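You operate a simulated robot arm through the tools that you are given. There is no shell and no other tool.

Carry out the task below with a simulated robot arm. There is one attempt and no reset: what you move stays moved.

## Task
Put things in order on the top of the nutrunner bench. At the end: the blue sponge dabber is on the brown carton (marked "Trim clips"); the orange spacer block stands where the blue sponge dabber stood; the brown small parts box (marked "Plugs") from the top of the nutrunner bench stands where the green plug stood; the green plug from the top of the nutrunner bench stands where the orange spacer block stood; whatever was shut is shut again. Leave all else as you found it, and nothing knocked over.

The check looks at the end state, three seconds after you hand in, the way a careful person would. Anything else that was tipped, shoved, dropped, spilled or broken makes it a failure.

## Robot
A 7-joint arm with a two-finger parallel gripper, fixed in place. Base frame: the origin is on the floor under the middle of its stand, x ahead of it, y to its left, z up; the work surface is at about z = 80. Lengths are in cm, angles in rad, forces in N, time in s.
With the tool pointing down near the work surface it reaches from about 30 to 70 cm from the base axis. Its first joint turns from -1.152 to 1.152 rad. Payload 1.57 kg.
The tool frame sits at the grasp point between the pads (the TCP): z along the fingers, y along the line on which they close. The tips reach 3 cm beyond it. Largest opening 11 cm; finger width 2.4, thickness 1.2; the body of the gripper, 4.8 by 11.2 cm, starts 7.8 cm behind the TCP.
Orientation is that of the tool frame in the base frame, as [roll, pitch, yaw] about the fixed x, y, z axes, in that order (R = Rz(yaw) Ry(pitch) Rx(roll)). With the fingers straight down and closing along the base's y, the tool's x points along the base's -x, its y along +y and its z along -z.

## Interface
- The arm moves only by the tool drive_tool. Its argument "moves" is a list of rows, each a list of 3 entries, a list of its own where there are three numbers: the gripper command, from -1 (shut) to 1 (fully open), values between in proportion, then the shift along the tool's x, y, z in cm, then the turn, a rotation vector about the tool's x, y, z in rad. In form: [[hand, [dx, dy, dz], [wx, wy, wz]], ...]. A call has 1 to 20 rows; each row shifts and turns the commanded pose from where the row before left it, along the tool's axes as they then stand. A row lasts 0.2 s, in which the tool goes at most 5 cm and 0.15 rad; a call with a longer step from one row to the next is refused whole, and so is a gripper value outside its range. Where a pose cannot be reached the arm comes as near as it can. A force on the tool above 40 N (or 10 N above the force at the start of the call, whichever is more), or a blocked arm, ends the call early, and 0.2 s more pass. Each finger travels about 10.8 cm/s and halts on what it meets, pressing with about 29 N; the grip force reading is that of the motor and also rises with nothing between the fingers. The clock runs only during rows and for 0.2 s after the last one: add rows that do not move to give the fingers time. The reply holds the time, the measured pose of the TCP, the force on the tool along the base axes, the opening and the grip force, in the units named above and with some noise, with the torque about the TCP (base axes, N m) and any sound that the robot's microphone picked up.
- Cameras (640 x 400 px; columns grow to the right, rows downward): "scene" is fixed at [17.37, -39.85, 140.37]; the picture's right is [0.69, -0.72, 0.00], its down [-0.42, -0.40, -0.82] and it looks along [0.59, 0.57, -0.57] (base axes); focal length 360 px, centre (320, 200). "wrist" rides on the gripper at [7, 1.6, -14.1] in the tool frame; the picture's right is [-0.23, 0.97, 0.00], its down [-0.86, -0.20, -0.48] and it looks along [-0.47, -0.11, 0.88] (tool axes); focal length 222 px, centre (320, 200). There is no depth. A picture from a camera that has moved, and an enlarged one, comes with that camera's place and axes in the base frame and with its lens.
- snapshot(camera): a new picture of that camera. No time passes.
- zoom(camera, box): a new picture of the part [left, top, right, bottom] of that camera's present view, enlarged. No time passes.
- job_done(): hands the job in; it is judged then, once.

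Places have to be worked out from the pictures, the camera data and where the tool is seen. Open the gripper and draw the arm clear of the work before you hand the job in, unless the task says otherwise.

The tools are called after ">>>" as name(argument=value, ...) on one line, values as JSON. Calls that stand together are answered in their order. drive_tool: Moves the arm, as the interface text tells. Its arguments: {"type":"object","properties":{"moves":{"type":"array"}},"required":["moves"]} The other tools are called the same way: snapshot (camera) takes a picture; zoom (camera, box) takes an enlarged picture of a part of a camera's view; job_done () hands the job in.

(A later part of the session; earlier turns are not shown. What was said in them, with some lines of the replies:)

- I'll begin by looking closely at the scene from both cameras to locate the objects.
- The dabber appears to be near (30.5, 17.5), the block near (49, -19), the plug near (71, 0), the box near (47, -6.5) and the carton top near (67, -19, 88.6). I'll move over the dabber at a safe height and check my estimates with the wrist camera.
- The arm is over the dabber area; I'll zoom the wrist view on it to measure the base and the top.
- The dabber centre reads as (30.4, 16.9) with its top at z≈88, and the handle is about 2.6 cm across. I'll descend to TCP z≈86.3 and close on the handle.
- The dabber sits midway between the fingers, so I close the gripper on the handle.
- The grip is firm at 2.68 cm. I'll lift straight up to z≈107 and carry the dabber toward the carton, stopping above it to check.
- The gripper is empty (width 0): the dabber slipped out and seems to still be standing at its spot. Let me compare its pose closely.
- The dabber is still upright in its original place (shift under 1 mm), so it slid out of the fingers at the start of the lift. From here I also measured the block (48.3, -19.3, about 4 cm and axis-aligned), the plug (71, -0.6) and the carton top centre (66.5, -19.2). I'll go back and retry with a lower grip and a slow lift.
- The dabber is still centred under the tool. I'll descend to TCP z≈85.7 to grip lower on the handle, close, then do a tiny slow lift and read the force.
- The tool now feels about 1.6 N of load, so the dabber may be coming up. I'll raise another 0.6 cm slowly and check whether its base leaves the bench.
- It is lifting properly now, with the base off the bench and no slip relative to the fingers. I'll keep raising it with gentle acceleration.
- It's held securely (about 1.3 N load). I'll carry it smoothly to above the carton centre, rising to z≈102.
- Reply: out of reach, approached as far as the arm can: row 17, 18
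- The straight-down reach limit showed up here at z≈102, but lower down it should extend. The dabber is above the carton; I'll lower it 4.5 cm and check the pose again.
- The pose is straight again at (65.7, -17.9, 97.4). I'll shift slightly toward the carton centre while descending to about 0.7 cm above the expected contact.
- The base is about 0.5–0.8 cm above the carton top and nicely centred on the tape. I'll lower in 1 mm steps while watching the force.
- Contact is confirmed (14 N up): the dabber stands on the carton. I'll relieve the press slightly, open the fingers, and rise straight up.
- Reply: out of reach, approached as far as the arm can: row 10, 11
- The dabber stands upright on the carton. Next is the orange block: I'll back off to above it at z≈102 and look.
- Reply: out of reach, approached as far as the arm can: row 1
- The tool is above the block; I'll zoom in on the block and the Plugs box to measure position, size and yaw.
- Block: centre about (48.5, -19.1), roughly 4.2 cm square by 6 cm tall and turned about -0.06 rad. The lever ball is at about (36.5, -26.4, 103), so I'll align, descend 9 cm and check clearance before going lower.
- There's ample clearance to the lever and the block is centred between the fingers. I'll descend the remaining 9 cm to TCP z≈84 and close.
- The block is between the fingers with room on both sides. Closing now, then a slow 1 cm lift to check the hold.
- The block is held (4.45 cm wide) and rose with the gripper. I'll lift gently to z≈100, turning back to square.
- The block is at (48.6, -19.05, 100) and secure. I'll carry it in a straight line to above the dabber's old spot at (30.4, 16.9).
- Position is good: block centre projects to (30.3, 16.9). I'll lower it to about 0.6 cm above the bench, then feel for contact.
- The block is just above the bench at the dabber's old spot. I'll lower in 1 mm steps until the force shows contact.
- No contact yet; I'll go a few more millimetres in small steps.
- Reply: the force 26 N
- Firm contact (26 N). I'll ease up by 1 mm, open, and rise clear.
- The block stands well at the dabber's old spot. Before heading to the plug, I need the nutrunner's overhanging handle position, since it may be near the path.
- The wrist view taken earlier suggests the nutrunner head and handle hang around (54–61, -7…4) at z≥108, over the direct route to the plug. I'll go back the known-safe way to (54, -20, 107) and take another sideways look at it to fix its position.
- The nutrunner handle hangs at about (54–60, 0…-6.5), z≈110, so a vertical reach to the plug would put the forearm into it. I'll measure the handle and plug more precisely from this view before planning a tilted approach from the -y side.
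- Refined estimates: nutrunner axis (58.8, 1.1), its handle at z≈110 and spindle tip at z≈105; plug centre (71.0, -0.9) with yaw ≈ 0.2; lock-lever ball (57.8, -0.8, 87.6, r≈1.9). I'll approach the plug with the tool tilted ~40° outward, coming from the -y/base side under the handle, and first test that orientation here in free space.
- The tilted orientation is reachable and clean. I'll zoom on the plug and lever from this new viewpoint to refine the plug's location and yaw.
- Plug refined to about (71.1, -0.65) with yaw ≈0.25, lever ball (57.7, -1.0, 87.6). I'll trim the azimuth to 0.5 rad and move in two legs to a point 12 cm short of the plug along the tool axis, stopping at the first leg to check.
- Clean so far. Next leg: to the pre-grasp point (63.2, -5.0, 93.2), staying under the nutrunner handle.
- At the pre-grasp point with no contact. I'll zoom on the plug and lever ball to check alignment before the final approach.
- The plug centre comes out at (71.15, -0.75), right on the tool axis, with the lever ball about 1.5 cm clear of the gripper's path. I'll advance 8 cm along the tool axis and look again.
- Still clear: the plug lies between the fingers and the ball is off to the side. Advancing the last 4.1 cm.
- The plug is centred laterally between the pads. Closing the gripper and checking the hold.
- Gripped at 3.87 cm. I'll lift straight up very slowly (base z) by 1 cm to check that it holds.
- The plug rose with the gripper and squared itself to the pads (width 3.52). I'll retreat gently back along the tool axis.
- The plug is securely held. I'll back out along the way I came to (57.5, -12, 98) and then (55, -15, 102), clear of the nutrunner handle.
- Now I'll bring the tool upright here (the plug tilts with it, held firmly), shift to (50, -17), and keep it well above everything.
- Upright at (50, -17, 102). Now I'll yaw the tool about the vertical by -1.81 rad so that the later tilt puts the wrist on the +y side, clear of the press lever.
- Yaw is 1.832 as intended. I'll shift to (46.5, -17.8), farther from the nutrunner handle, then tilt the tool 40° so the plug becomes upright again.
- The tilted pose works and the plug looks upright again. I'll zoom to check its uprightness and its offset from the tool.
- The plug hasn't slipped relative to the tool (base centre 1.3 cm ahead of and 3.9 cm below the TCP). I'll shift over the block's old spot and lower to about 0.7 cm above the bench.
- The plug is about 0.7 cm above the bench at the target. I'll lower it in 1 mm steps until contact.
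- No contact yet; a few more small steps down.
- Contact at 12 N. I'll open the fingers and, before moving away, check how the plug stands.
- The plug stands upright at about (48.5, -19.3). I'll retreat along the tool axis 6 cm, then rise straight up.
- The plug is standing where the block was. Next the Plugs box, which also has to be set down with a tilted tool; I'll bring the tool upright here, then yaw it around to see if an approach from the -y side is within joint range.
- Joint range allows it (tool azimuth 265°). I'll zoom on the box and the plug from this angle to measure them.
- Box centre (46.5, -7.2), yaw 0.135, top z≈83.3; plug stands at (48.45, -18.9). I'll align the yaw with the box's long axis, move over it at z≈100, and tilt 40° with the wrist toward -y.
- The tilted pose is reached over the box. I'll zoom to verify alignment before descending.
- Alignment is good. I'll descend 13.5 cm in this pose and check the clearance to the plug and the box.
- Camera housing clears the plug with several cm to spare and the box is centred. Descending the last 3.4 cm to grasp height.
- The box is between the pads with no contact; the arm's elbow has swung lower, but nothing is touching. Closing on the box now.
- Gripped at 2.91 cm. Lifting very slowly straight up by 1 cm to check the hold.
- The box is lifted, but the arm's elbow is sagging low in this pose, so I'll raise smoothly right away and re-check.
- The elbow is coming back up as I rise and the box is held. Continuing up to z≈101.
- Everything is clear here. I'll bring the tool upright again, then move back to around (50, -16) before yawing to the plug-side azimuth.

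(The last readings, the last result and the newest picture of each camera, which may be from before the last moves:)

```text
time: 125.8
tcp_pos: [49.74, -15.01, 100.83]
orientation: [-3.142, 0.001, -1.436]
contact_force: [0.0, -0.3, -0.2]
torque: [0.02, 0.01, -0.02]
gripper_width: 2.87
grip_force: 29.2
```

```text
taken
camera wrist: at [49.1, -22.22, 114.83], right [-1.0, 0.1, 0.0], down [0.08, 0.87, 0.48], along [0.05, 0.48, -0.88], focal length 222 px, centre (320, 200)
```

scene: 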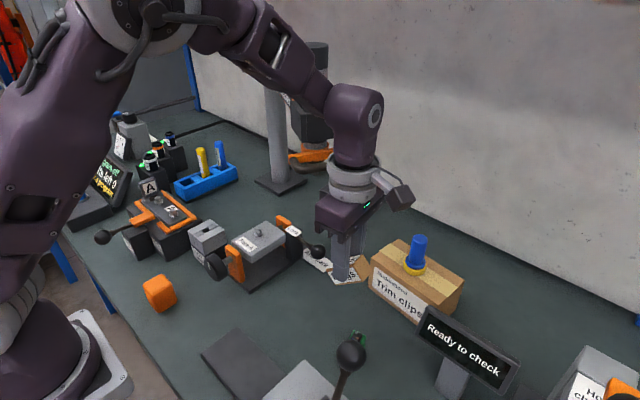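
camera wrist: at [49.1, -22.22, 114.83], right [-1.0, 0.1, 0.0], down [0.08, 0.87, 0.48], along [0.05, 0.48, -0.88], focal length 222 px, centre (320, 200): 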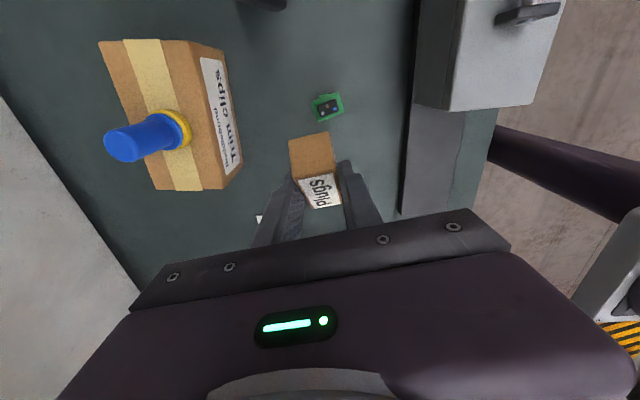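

Held well. Now yaw to azimuth 208.6° and move to (55, -15, 102), the same staging point used for the plug.

>>> drive_tool(moves=[[-1, [0, 0, 0], [0, 0, 0.08]], [-1, [0, 0, 0], [0, 0, 0.12]], [-1, [0, 0, 0], [0, 0, 0.14]], [-1, [0, 0, 0], [0, 0, 0.14]], [-1, [0, 0, 0], [0, 0, 0.14]], [-1, [0, 0, 0], [0, 0, 0.14]], [-1, [0, 0, 0], [0, 0, 0.14]], [-1, [0, 0, 0], [0, 0, 0.14]], [-1, [0, 0, 0], [0, 0, 0.1]], [-1, [0, 0, 0], [0, 0, 0.067]], [-1, [0, 0, 0], [0, 0, 0]], [-1, [-0.7, -0.4, -0.2], [0, 0, 0]], [-1, [-1.3, -0.7, -0.4], [0, 0, 0]], [-1, [-1.4, -0.7, -0.4], [0, 0, 0]], [-1, [-0.8, -0.4, -0.2], [0, 0, 0]], [-1, [-0.4, -0.2, 0], [0, 0, 0]], [-1, [0, 0, 0], [0, 0, 0]]])

>>> snapshot(camera="scene")

>>> snapshot(camera="wrist")

```text
time: 129.4
tcp_pos: [54.92, -14.8, 102.12]
orientation: [3.141, 0.002, -2.643]
contact_force: [-0.1, -0.5, -1.2]
torque: [0.0, 0.02, -0.02]
gripper_width: 2.89
grip_force: 29.3
```

```text
taken
```

scene: 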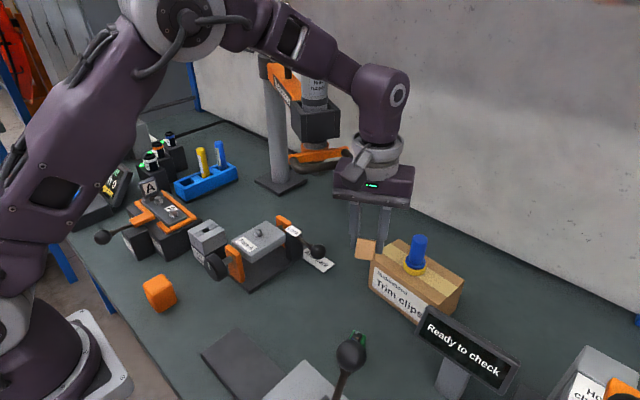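

```text
taken
camera wrist: at [48.02, -16.86, 116.04], right [-0.27, 0.96, 0.0], down [0.85, 0.23, 0.48], along [0.46, 0.13, -0.88], focal length 222 px, centre (320, 200)
```

wrist: 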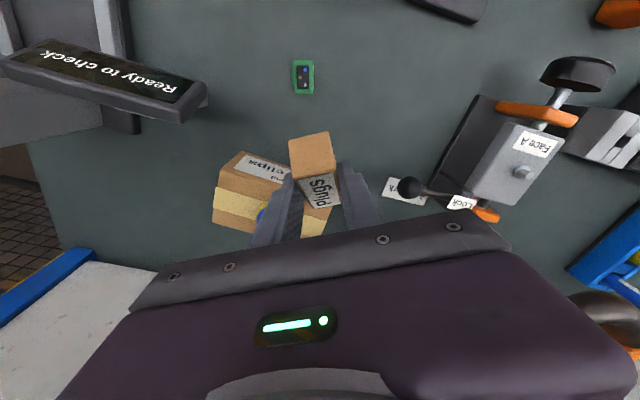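

At the staging point with the box held. Now tilting 40° again so the box becomes level.

>>> drive_tool(moves=[[-1, [0, 0, 0], [0, -0.06, 0]], [-1, [0, 0, 0], [0, -0.1, 0]], [-1, [0, 0, 0], [0, -0.12, 0]], [-1, [0, 0, 0], [0, -0.12, 0]], [-1, [0, 0, 0], [0, -0.12, 0]], [-1, [0, 0, 0], [0, -0.1, 0]], [-1, [0, 0, 0], [0, -0.078, 0]], [-1, [0, 0, 0], [0, 0, 0]], [-1, [0, 0, 0], [0, 0, 0]]])

>>> snapshot(camera="scene")

>>> snapshot(camera="wrist")

>>> zoom(camera="wrist", box=[220, 110, 420, 235])

```text
time: 131.4
tcp_pos: [54.91, -14.93, 102.06]
orientation: [-3.141, 0.699, -2.642]
contact_force: [0.8, -0.1, -0.9]
torque: [0.0, 0.03, 0.0]
gripper_width: 2.86
grip_force: 28.7
```

```text
taken
```

scene: 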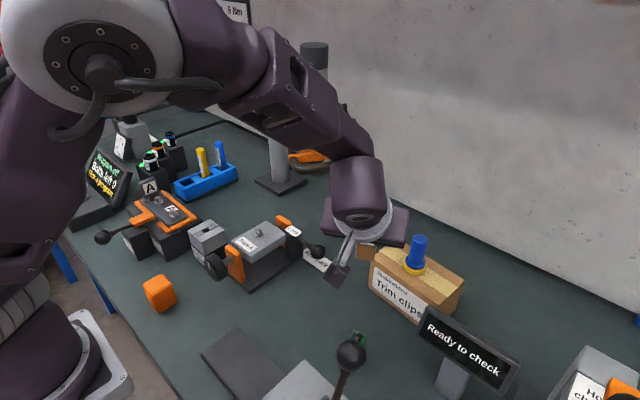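

```text
taken
camera wrist: at [41.43, -20.47, 108.25], right [-0.31, 0.94, 0.15], down [0.4, -0.01, 0.92], along [0.86, 0.34, -0.37], focal length 222 px, centre (320, 200)
```

wrist: 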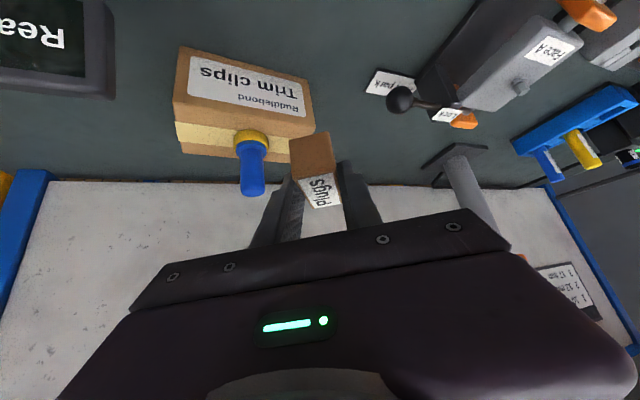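

```text
3.20 times, centred on (320, 172) of wrist
camera zoom: at [41.43, -20.47, 108.25], right [-0.31, 0.94, 0.15], down [0.4, -0.01, 0.92], along [0.86, 0.34, -0.37], focal length 711 px, centre (320, 288)
```

zoom: 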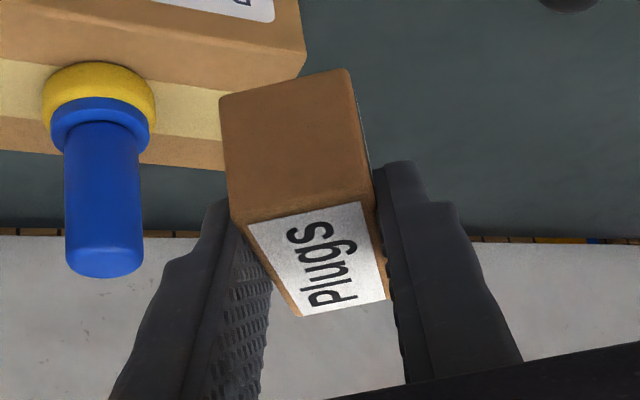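

The box is level and hasn't slipped (centre 1.4 cm ahead of, base 3.6 cm below the TCP). I'll follow the same corridor to the pre-placement point under the nutrunner handle.

>>> drive_tool(moves=[[-1, [-0.03, 0.13, 0.54], [0, 0, 0]], [-1, [-0.06, 0.27, 1.09], [0, 0, 0]], [-1, [-0.08, 0.33, 1.36], [0, 0, 0]], [-1, [-0.08, 0.33, 1.36], [0, 0, 0]], [-1, [-0.07, 0.27, 1.08], [0, 0, 0]], [-1, [-0.35, 0.33, 0.87], [0, 0, 0]], [-1, [-0.53, 0.5, 1.31], [0, 0, 0]], [-1, [-0.7, 0.66, 1.74], [0, 0, 0]], [-1, [-0.7, 0.66, 1.74], [0, 0, 0]], [-1, [-0.62, 0.58, 1.52], [0, 0, 0]], [-1, [-0.44, 0.42, 1.09], [0, 0, 0]], [-1, [-0.18, 0.17, 0.43], [0, 0, 0]], [-1, [0, 0, 0], [0, 0, 0]], [-1, [0, 0, 0], [0, 0, 0]]])

>>> snapshot(camera="scene")

>>> snapshot(camera="wrist")

```text
time: 134.4
tcp_pos: [63.24, -5.06, 93.69]
orientation: [3.142, 0.696, -2.645]
contact_force: [0.9, -0.2, 0.1]
torque: [-0.02, 0.02, -0.02]
gripper_width: 2.89
grip_force: 28.7
```

```text
taken
```

scene: 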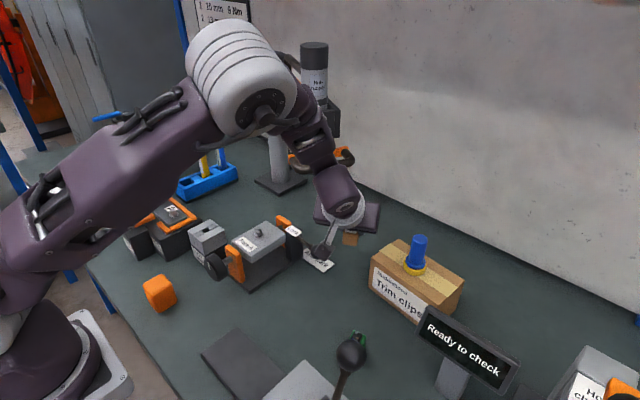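

```text
taken
camera wrist: at [49.82, -10.65, 99.85], right [-0.31, 0.94, 0.15], down [0.4, -0.01, 0.92], along [0.86, 0.34, -0.37], focal length 222 px, centre (320, 200)
```

wrist: 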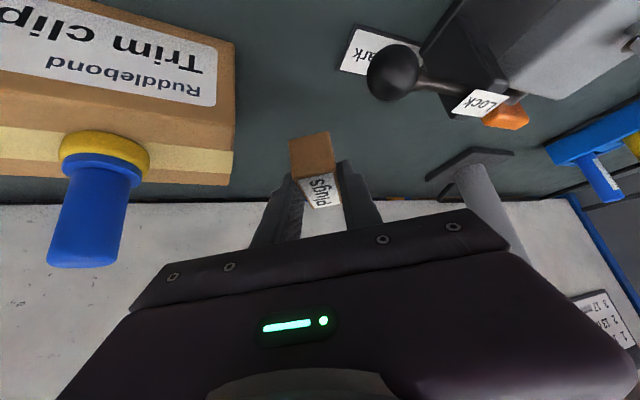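

At the pre-placement point with no contact. Advancing 8 cm along the tool axis.

>>> drive_tool(moves=[[-1, [0, 0, 0.6], [0, 0, 0]], [-1, [0, 0, 1.0], [0, 0, 0]], [-1, [0, 0, 1.2], [0, 0, 0]], [-1, [0, 0, 1.2], [0, 0, 0]], [-1, [0, 0, 1.2], [0, 0, 0]], [-1, [0, 0, 1.2], [0, 0, 0]], [-1, [0, 0, 1.0], [0, 0, 0]], [-1, [0, 0, 0.6], [0, 0, 0]], [-1, [0, 0, 0], [0, 0, 0]]])

>>> snapshot(camera="wrist")

>>> zoom(camera="scene", box=[240, 120, 420, 280])

```text
time: 136.4
tcp_pos: [67.83, -2.6, 87.5]
orientation: [3.141, 0.7, -2.643]
contact_force: [0.2, -0.5, -0.7]
torque: [-0.01, 0.02, -0.03]
gripper_width: 2.89
grip_force: 29.4
```

```text
taken
camera wrist: at [54.34, -8.19, 93.74], right [-0.31, 0.94, 0.15], down [0.4, -0.01, 0.92], along [0.86, 0.34, -0.37], focal length 222 px, centre (320, 200)
```

wrist: 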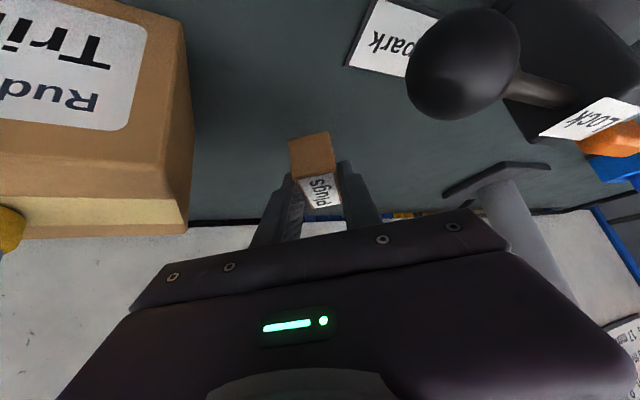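

```text
2.50 times, centred on (330, 200) of scene
camera zoom: at [17.37, -39.85, 140.37], right [0.69, -0.72, 0.0], down [-0.42, -0.4, -0.82], along [0.59, 0.57, -0.57], focal length 900 px, centre (295, 200)
```

zoom: 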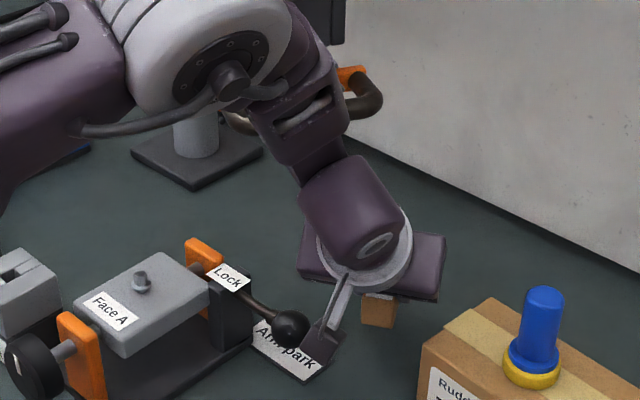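

Clear so far. Advancing the remaining 3.9 cm to hover just above the bench at the plug's old spot.

>>> drive_tool(moves=[[-1, [0.02, 0.05, 0.6], [0, 0, 0]], [-1, [0, 0.02, 0.9], [0, 0, 0]], [-1, [0, 0, 0.9], [0, 0, 0]], [-1, [0, 0, 0.8], [0, 0, 0]], [-1, [0, 0, 0.5], [0, 0, 0]], [-1, [0, 0, 0.2], [0, 0, 0]], [-1, [0, 0, 0], [0, 0, 0]]])

>>> snapshot(camera="wrist")

>>> zoom(camera="scene", box=[300, 190, 444, 280])

```text
time: 138.0
tcp_pos: [70.03, -1.35, 84.55]
orientation: [3.141, 0.699, -2.644]
contact_force: [0.5, 0.2, -1.0]
torque: [-0.02, 0.04, 0.03]
gripper_width: 2.91
grip_force: 29.3
```

```text
taken
camera wrist: at [56.49, -6.95, 90.73], right [-0.31, 0.94, 0.15], down [0.4, -0.01, 0.92], along [0.86, 0.34, -0.37], focal length 222 px, centre (320, 200)
```

wrist: 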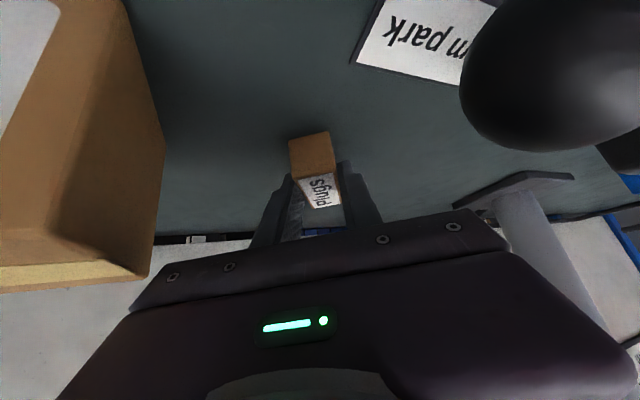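

```text
4.44 times, centred on (372, 235) of scene
camera zoom: at [17.37, -39.85, 140.37], right [0.69, -0.72, 0.0], down [-0.42, -0.4, -0.82], along [0.59, 0.57, -0.57], focal length 1601 px, centre (89, 44)
```

zoom: 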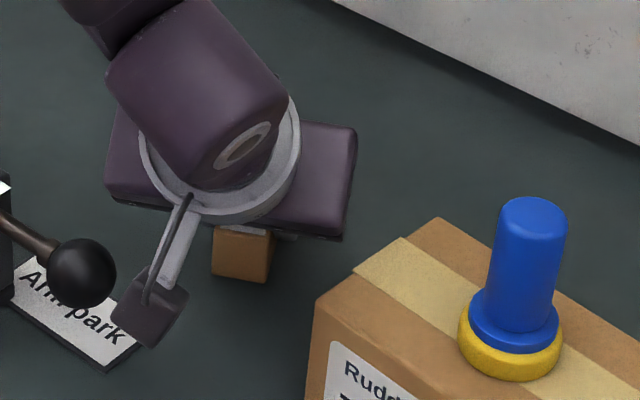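

The box hovers about 0.8 cm above the bench at the plug's old spot. Lowering in 1 mm steps.

>>> drive_tool(moves=[[-1, [0.0643, 0, 0.0766], [0, 0, 0]], [-1, [0.0643, 0, 0.0766], [0, 0, 0]], [-1, [0.0643, 0, 0.0766], [0, 0, 0]], [-1, [0.0643, 0, 0.0766], [0, 0, 0]], [-1, [0.0643, 0, 0.0766], [0, 0, 0]], [-1, [0.0643, 0, 0.0766], [0, 0, 0]], [-1, [0, 0, 0], [0, 0, 0]]])

```text
time: 139.6
tcp_pos: [69.98, -1.37, 84.08]
orientation: [-3.141, 0.699, -2.644]
contact_force: [0.9, 0.1, -1.2]
torque: [0.0, 0.02, 0.0]
gripper_width: 2.89
grip_force: 29.3
```

No contact yet; continuing in half-millimetre steps.

>>> drive_tool(moves=[[-1, [0.0322, 0, 0.0383], [0, 0, 0]], [-1, [0.0322, 0, 0.0383], [0, 0, 0]], [-1, [0.0322, 0, 0.0383], [0, 0, 0]], [-1, [0.0322, 0, 0.0383], [0, 0, 0]], [-1, [0, 0, 0], [0, 0, 0]]])

>>> snapshot(camera="wrist")

```text
time: 140.8
tcp_pos: [69.97, -1.36, 83.75]
orientation: [-3.141, 0.699, -2.644]
contact_force: [0.6, 0.0, 2.7]
torque: [-0.05, 0.06, 0.0]
gripper_width: 2.91
grip_force: 28.7
```

```text
taken
camera wrist: at [56.53, -6.93, 89.99], right [-0.31, 0.94, 0.15], down [0.4, -0.01, 0.92], along [0.86, 0.34, -0.37], focal length 222 px, centre (320, 200)
```

wrist: 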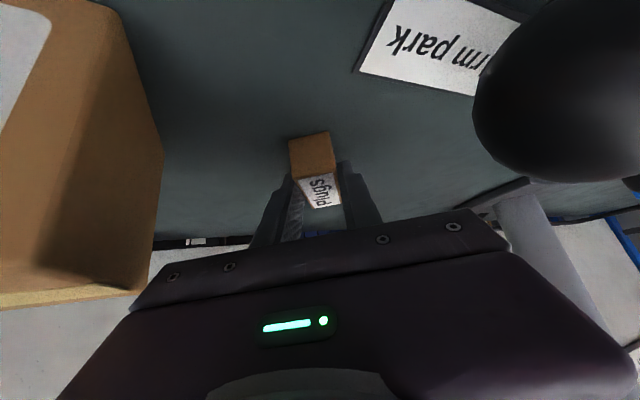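

Light contact begins (2.7 N). One more half-millimetre step, then release.

>>> drive_tool(moves=[[-1, [0.0322, 0, 0.0383], [0, 0, 0]], [-1, [0, 0, 0], [0, 0, 0]]])

```text
time: 141.4
tcp_pos: [69.88, -1.36, 83.79]
orientation: [-3.14, 0.701, -2.642]
contact_force: [-0.8, -0.7, 10.3]
torque: [-0.09, 0.3, 0.01]
gripper_width: 2.9
grip_force: 28.9
```

Contact is firm (10 N). Opening the fingers and checking the box before retreating.

>>> drive_tool(moves=[[-0.35, [0, 0, 0], [0, 0, 0]], [-0.1, [0, 0, 0], [0, 0, 0]], [0.0, [0, 0, 0], [0, 0, 0]], [0.0, [0, 0, 0], [0, 0, 0]]])

>>> zoom(camera="wrist", box=[220, 110, 420, 235])

>>> zoom(camera="scene", box=[300, 190, 444, 280])

```text
time: 142.4
tcp_pos: [69.91, -1.25, 83.76]
orientation: [-3.14, 0.698, -2.644]
contact_force: [-0.1, 0.6, -1.1]
torque: [-0.01, 0.01, 0.01]
gripper_width: 5.51
grip_force: 0.0
```

```text
3.20 times, centred on (320, 172) of wrist
camera zoom: at [56.51, -6.93, 89.91], right [-0.31, 0.94, 0.15], down [0.4, -0.01, 0.92], along [0.86, 0.34, -0.37], focal length 711 px, centre (320, 288)
```

zoom: 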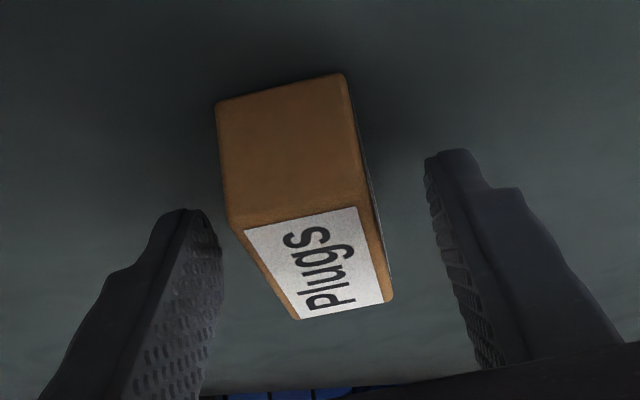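

```text
4.44 times, centred on (372, 235) of scene
camera zoom: at [17.37, -39.85, 140.37], right [0.69, -0.72, 0.0], down [-0.42, -0.4, -0.82], along [0.59, 0.57, -0.57], focal length 1601 px, centre (89, 44)
```

zoom: 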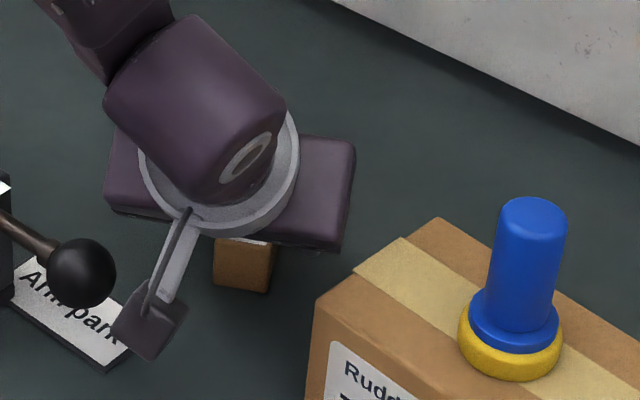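

The box rests at about (71.2, -0.8), upright and free of the fingers. I'll retreat along the tool axis.

>>> drive_tool(moves=[[0.0, [0, 0, -0.4], [0, 0, 0]], [0.0, [0, 0, -0.8], [0, 0, 0]], [0.0, [0, 0, -1.2], [0, 0, 0]], [0.0, [0, 0, -1.5], [0, 0, 0]], [0.0, [0, 0, -1.5], [0, 0, 0]], [0.0, [0, 0, -1.5], [0, 0, 0]], [0.0, [0, 0, -1.5], [0, 0, 0]], [0.0, [0, 0, -1.5], [0, 0, 0]], [0.0, [0, 0, -1.2], [0, 0, 0]], [0.0, [0, 0, -0.9], [0, 0, 0]], [0.0, [0, 0, 0], [0, 0, 0]], [0.0, [0, 0, 0], [0, 0, 0]]])

>>> snapshot(camera="wrist")

>>> snapshot(camera="scene")

```text
time: 145.0
tcp_pos: [63.26, -4.96, 92.96]
orientation: [-3.141, 0.697, -2.644]
contact_force: [0.3, -0.4, 0.3]
torque: [0.02, 0.0, 0.01]
gripper_width: 5.52
grip_force: 0.1
```

```text
taken
camera wrist: at [49.79, -10.6, 99.11], right [-0.31, 0.94, 0.15], down [0.4, -0.01, 0.92], along [0.86, 0.34, -0.37], focal length 222 px, centre (320, 200)
```

wrist: 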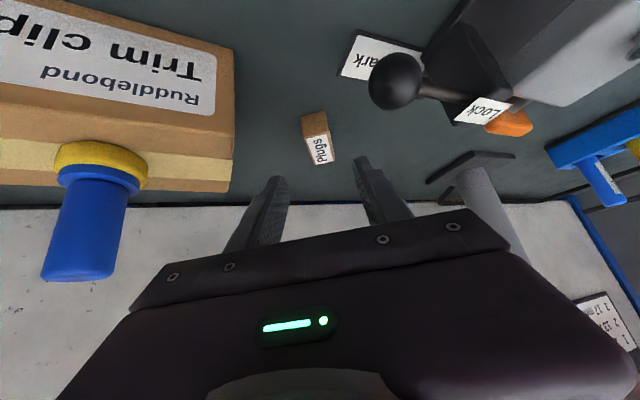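

```text
taken
```

scene: 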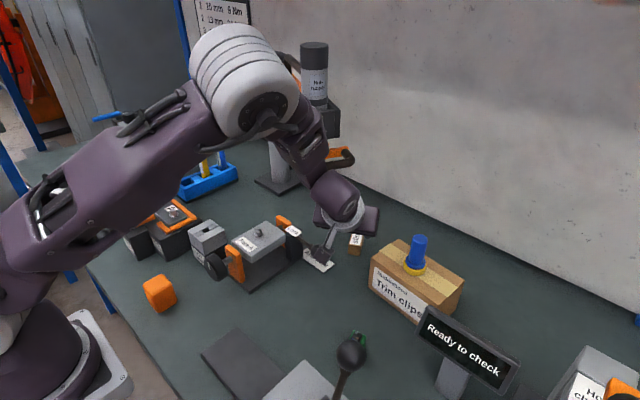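

The box stands at the plug's old spot. Backing out along the same corridor to (55, -15, 102).

>>> drive_tool(moves=[[0.0, [0.3, -0.33, -0.93], [0, 0, 0]], [0.0, [0.6, -0.67, -1.87], [0, 0, 0]], [0.0, [0.76, -0.83, -2.33], [0, 0, 0]], [0.0, [0.76, -0.83, -2.33], [0, 0, 0]], [0.0, [0.6, -0.67, -1.87], [0, 0, 0]], [0.0, [0.05, -0.36, -1.35], [0, 0, 0]], [0.0, [0.05, -0.36, -1.35], [0, 0, 0]], [0.0, [0.05, -0.36, -1.35], [0, 0, 0]], [0.0, [0.05, -0.36, -1.35], [0, 0, 0]], [0.0, [0, 0, 0], [0, 0, 0]], [0.0, [0, 0, 0], [0, 0.1396, 0]], [0.0, [0, 0, 0], [0, 0.1396, 0]], [0.0, [0, 0, 0], [0, 0.1396, 0]], [0.0, [0, 0, 0], [0, 0.1396, 0]], [0.0, [0, 0, 0], [0, 0.1396, 0]], [0.0, [0, 0, 0], [0, 0, 0]], [0.0, [0, 0, 0], [0, 0, 0]]])

>>> snapshot(camera="wrist")

>>> snapshot(camera="scene")

```text
time: 148.6
tcp_pos: [54.97, -14.96, 102.21]
orientation: [3.141, 0.001, -2.644]
contact_force: [-0.1, -0.2, 1.1]
torque: [0.0, -0.04, -0.01]
gripper_width: 5.52
grip_force: 0.1
```

```text
taken
camera wrist: at [48.11, -16.9, 116.14], right [-0.27, 0.96, 0.0], down [0.85, 0.23, 0.48], along [0.46, 0.13, -0.88], focal length 222 px, centre (320, 200)
```

wrist: 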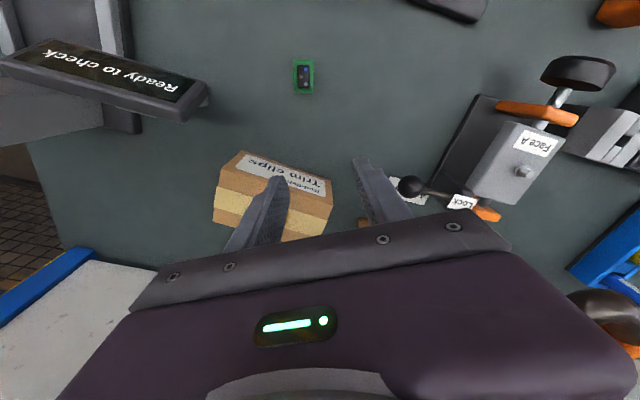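

```text
taken
```

scene: 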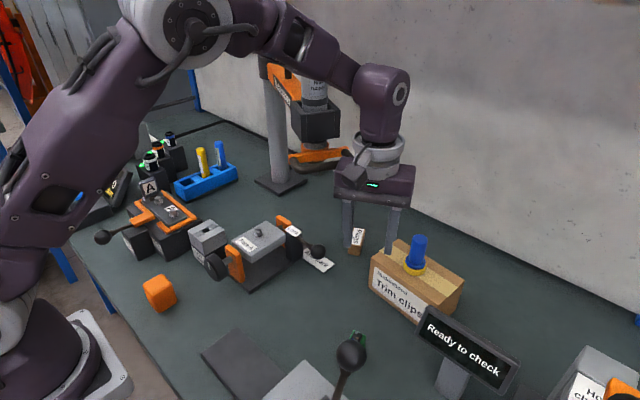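

Now I'll unwind the yaw and move back via (44, -15) to roughly the starting pose, away from the work and the nutrunner.

>>> drive_tool(moves=[[0.0, [0, 0, 0], [0, 0, 0.125]], [0.0, [0, 0, 0], [0, 0, 0.125]], [0.0, [0, 0, 0], [0, 0, 0.125]], [0.0, [0, 0, 0], [0, 0, 0.1245]], [0.0, [2, 0, 0], [0, 0, 0]], [0.0, [3, 0, 0], [0, 0, 0]], [0.0, [3, 0, 0], [0, 0, 0]], [0.5, [3, 0, -1], [0, 0, 0]], [0.5, [0.9, 2.0, -1.2], [0, 0, 0]], [1, [0.98, 3.2, -1.3], [0, 0, 0]], [1, [0.98, 3.2, -1.3], [0, 0, 0]], [1, [0.98, 3.2, -1.3], [0, 0, 0]], [1, [0.98, 3.2, -1.3], [0, 0, 0]], [1, [0.98, 3.2, -1.3], [0, 0, 0]], [1, [0.98, 3.2, -1.3], [0, 0, 0]], [1, [0.98, 3.2, -1.3], [0, 0, 0]], [1, [0.98, 2.8, -1], [0, 0, 0]], [1, [0, 0, 0], [0, 0, 0]], [1, [0, 0, 0], [0, 0, 0]]])

>>> snapshot(camera="scene")

>>> snapshot(camera="wrist")

```text
time: 152.6
tcp_pos: [35.26, 12.36, 114.44]
orientation: [3.14, 0.0, 3.139]
contact_force: [0.2, -0.7, 0.1]
torque: [-0.01, 0.0, -0.02]
gripper_width: 11.01
grip_force: 0.0
```

```text
taken
```

scene: 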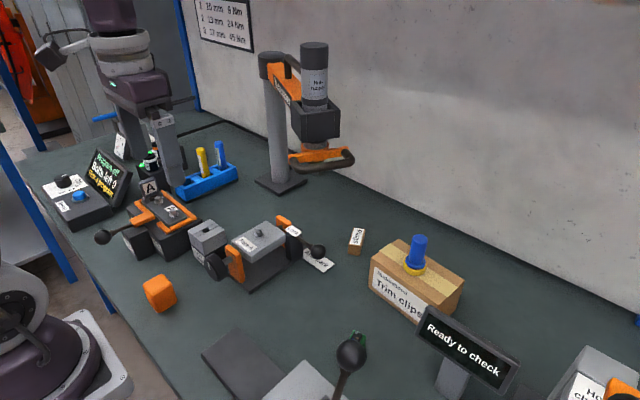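

```text
taken
camera wrist: at [28.34, 13.94, 128.42], right [0.23, 0.97, 0.0], down [0.85, -0.2, 0.48], along [0.47, -0.11, -0.88], focal length 222 px, centre (320, 200)
```

wrist: 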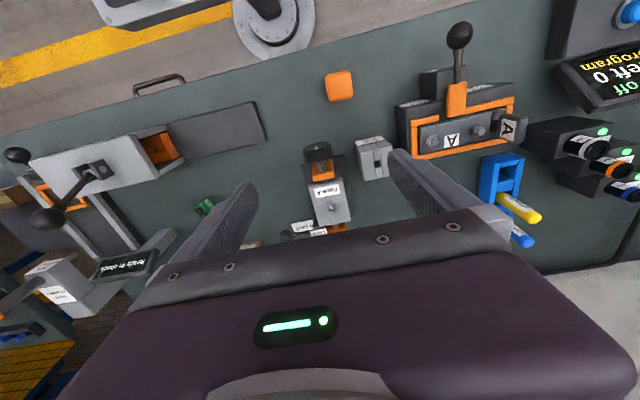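

The arm is back clear. A final close inspection of all four placed items and the surroundings.

>>> zoom(camera="scene", box=[240, 200, 480, 350])

>>> zoom(camera="scene", box=[80, 200, 320, 350])

>>> zoom(camera="scene", box=[240, 280, 432, 400])

>>> zoom(camera="wrist", box=[180, 170, 260, 250])

```text
2.67 times, centred on (360, 275) of scene
camera zoom: at [17.37, -39.85, 140.37], right [0.69, -0.72, 0.0], down [-0.42, -0.4, -0.82], along [0.59, 0.57, -0.57], focal length 960 px, centre (213, 0)
```

zoom: 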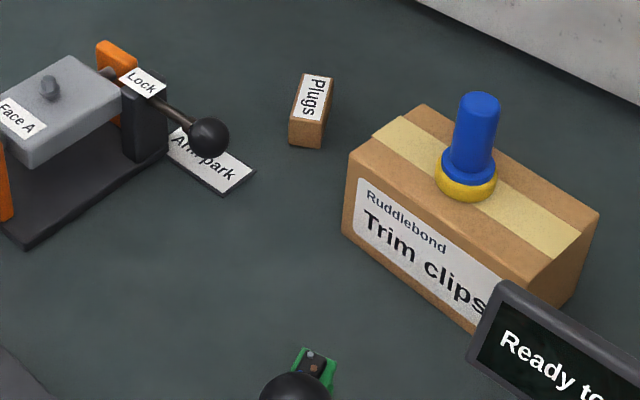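

```text
2.67 times, centred on (200, 275) of scene
camera zoom: at [17.37, -39.85, 140.37], right [0.69, -0.72, 0.0], down [-0.42, -0.4, -0.82], along [0.59, 0.57, -0.57], focal length 960 px, centre (640, 0)
```

zoom: 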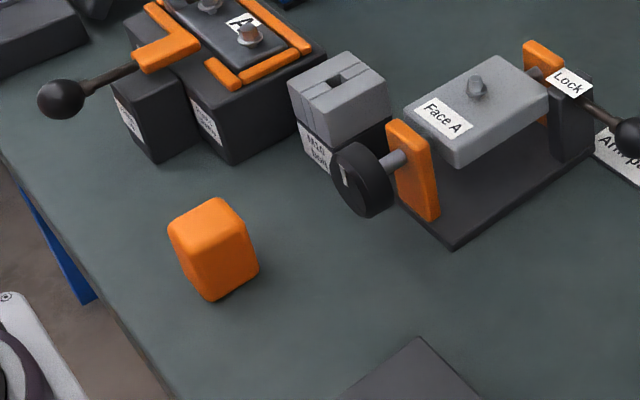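

```text
3.33 times, centred on (336, 340) of scene
camera zoom: at [17.37, -39.85, 140.37], right [0.69, -0.72, 0.0], down [-0.42, -0.4, -0.82], along [0.59, 0.57, -0.57], focal length 1201 px, centre (267, -267)
```

zoom: 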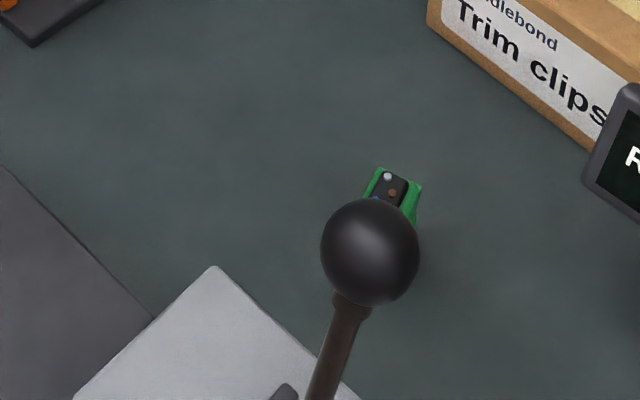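

```text
5.00 times, centred on (220, 210) of wrist
camera zoom: at [28.34, 13.94, 128.42], right [0.23, 0.97, 0.0], down [0.85, -0.2, 0.48], along [0.47, -0.11, -0.88], focal length 1111 px, centre (820, 150)
```

zoom: 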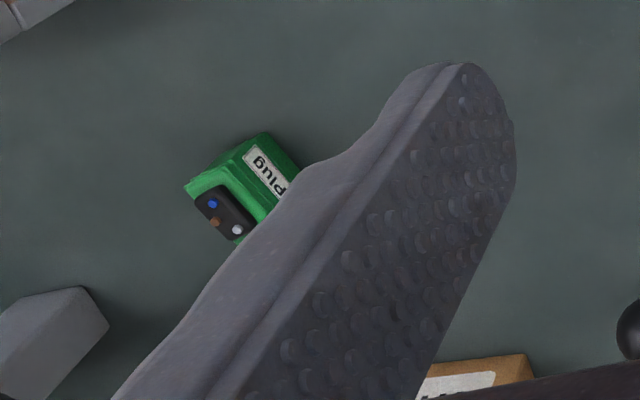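

All four moves check out: the dabber stands on the carton, the block where the dabber was, the plug where the block was, and the box where the plug was. The carton, levers, nutrunner and fixtures match the first picture. The gripper is open and clear, so I'm handing in.

>>> job_done()

```text
The job is handed in.
```

I finished all four moves and handed the job in; I haven't seen the result of the check.

| Item | Where it stands now |
|---|---|
| Blue sponge dabber | On top of the "Trim clips" carton, near the middle of the tape |
| Orange spacer block | Where the dabber stood |
| Green plug | Where the orange block stood, upright, within a few millimetres |
| "Plugs" box | Where the plug stood, upright, within a few millimetres |

- **Dabber slip:** On the first try the dabber slipped out of the fingers at the start of the lift. It stayed standing and shifted by less than 1 mm, and a lower grip with a slow lift worked.
- **Turned items:** The plug and the "Plugs" box now face different directions than before. The nutrunner hung over the direct route to the plug's spot, so I handled both with the tool tilted about 40° to stay under it.
- **Everything else:** In the final pictures the carton, lock lever, press lever, nutrunner and fixtures look the same as at the start. I opened nothing, so there was nothing to shut again. The gripper is open and back near its starting position.
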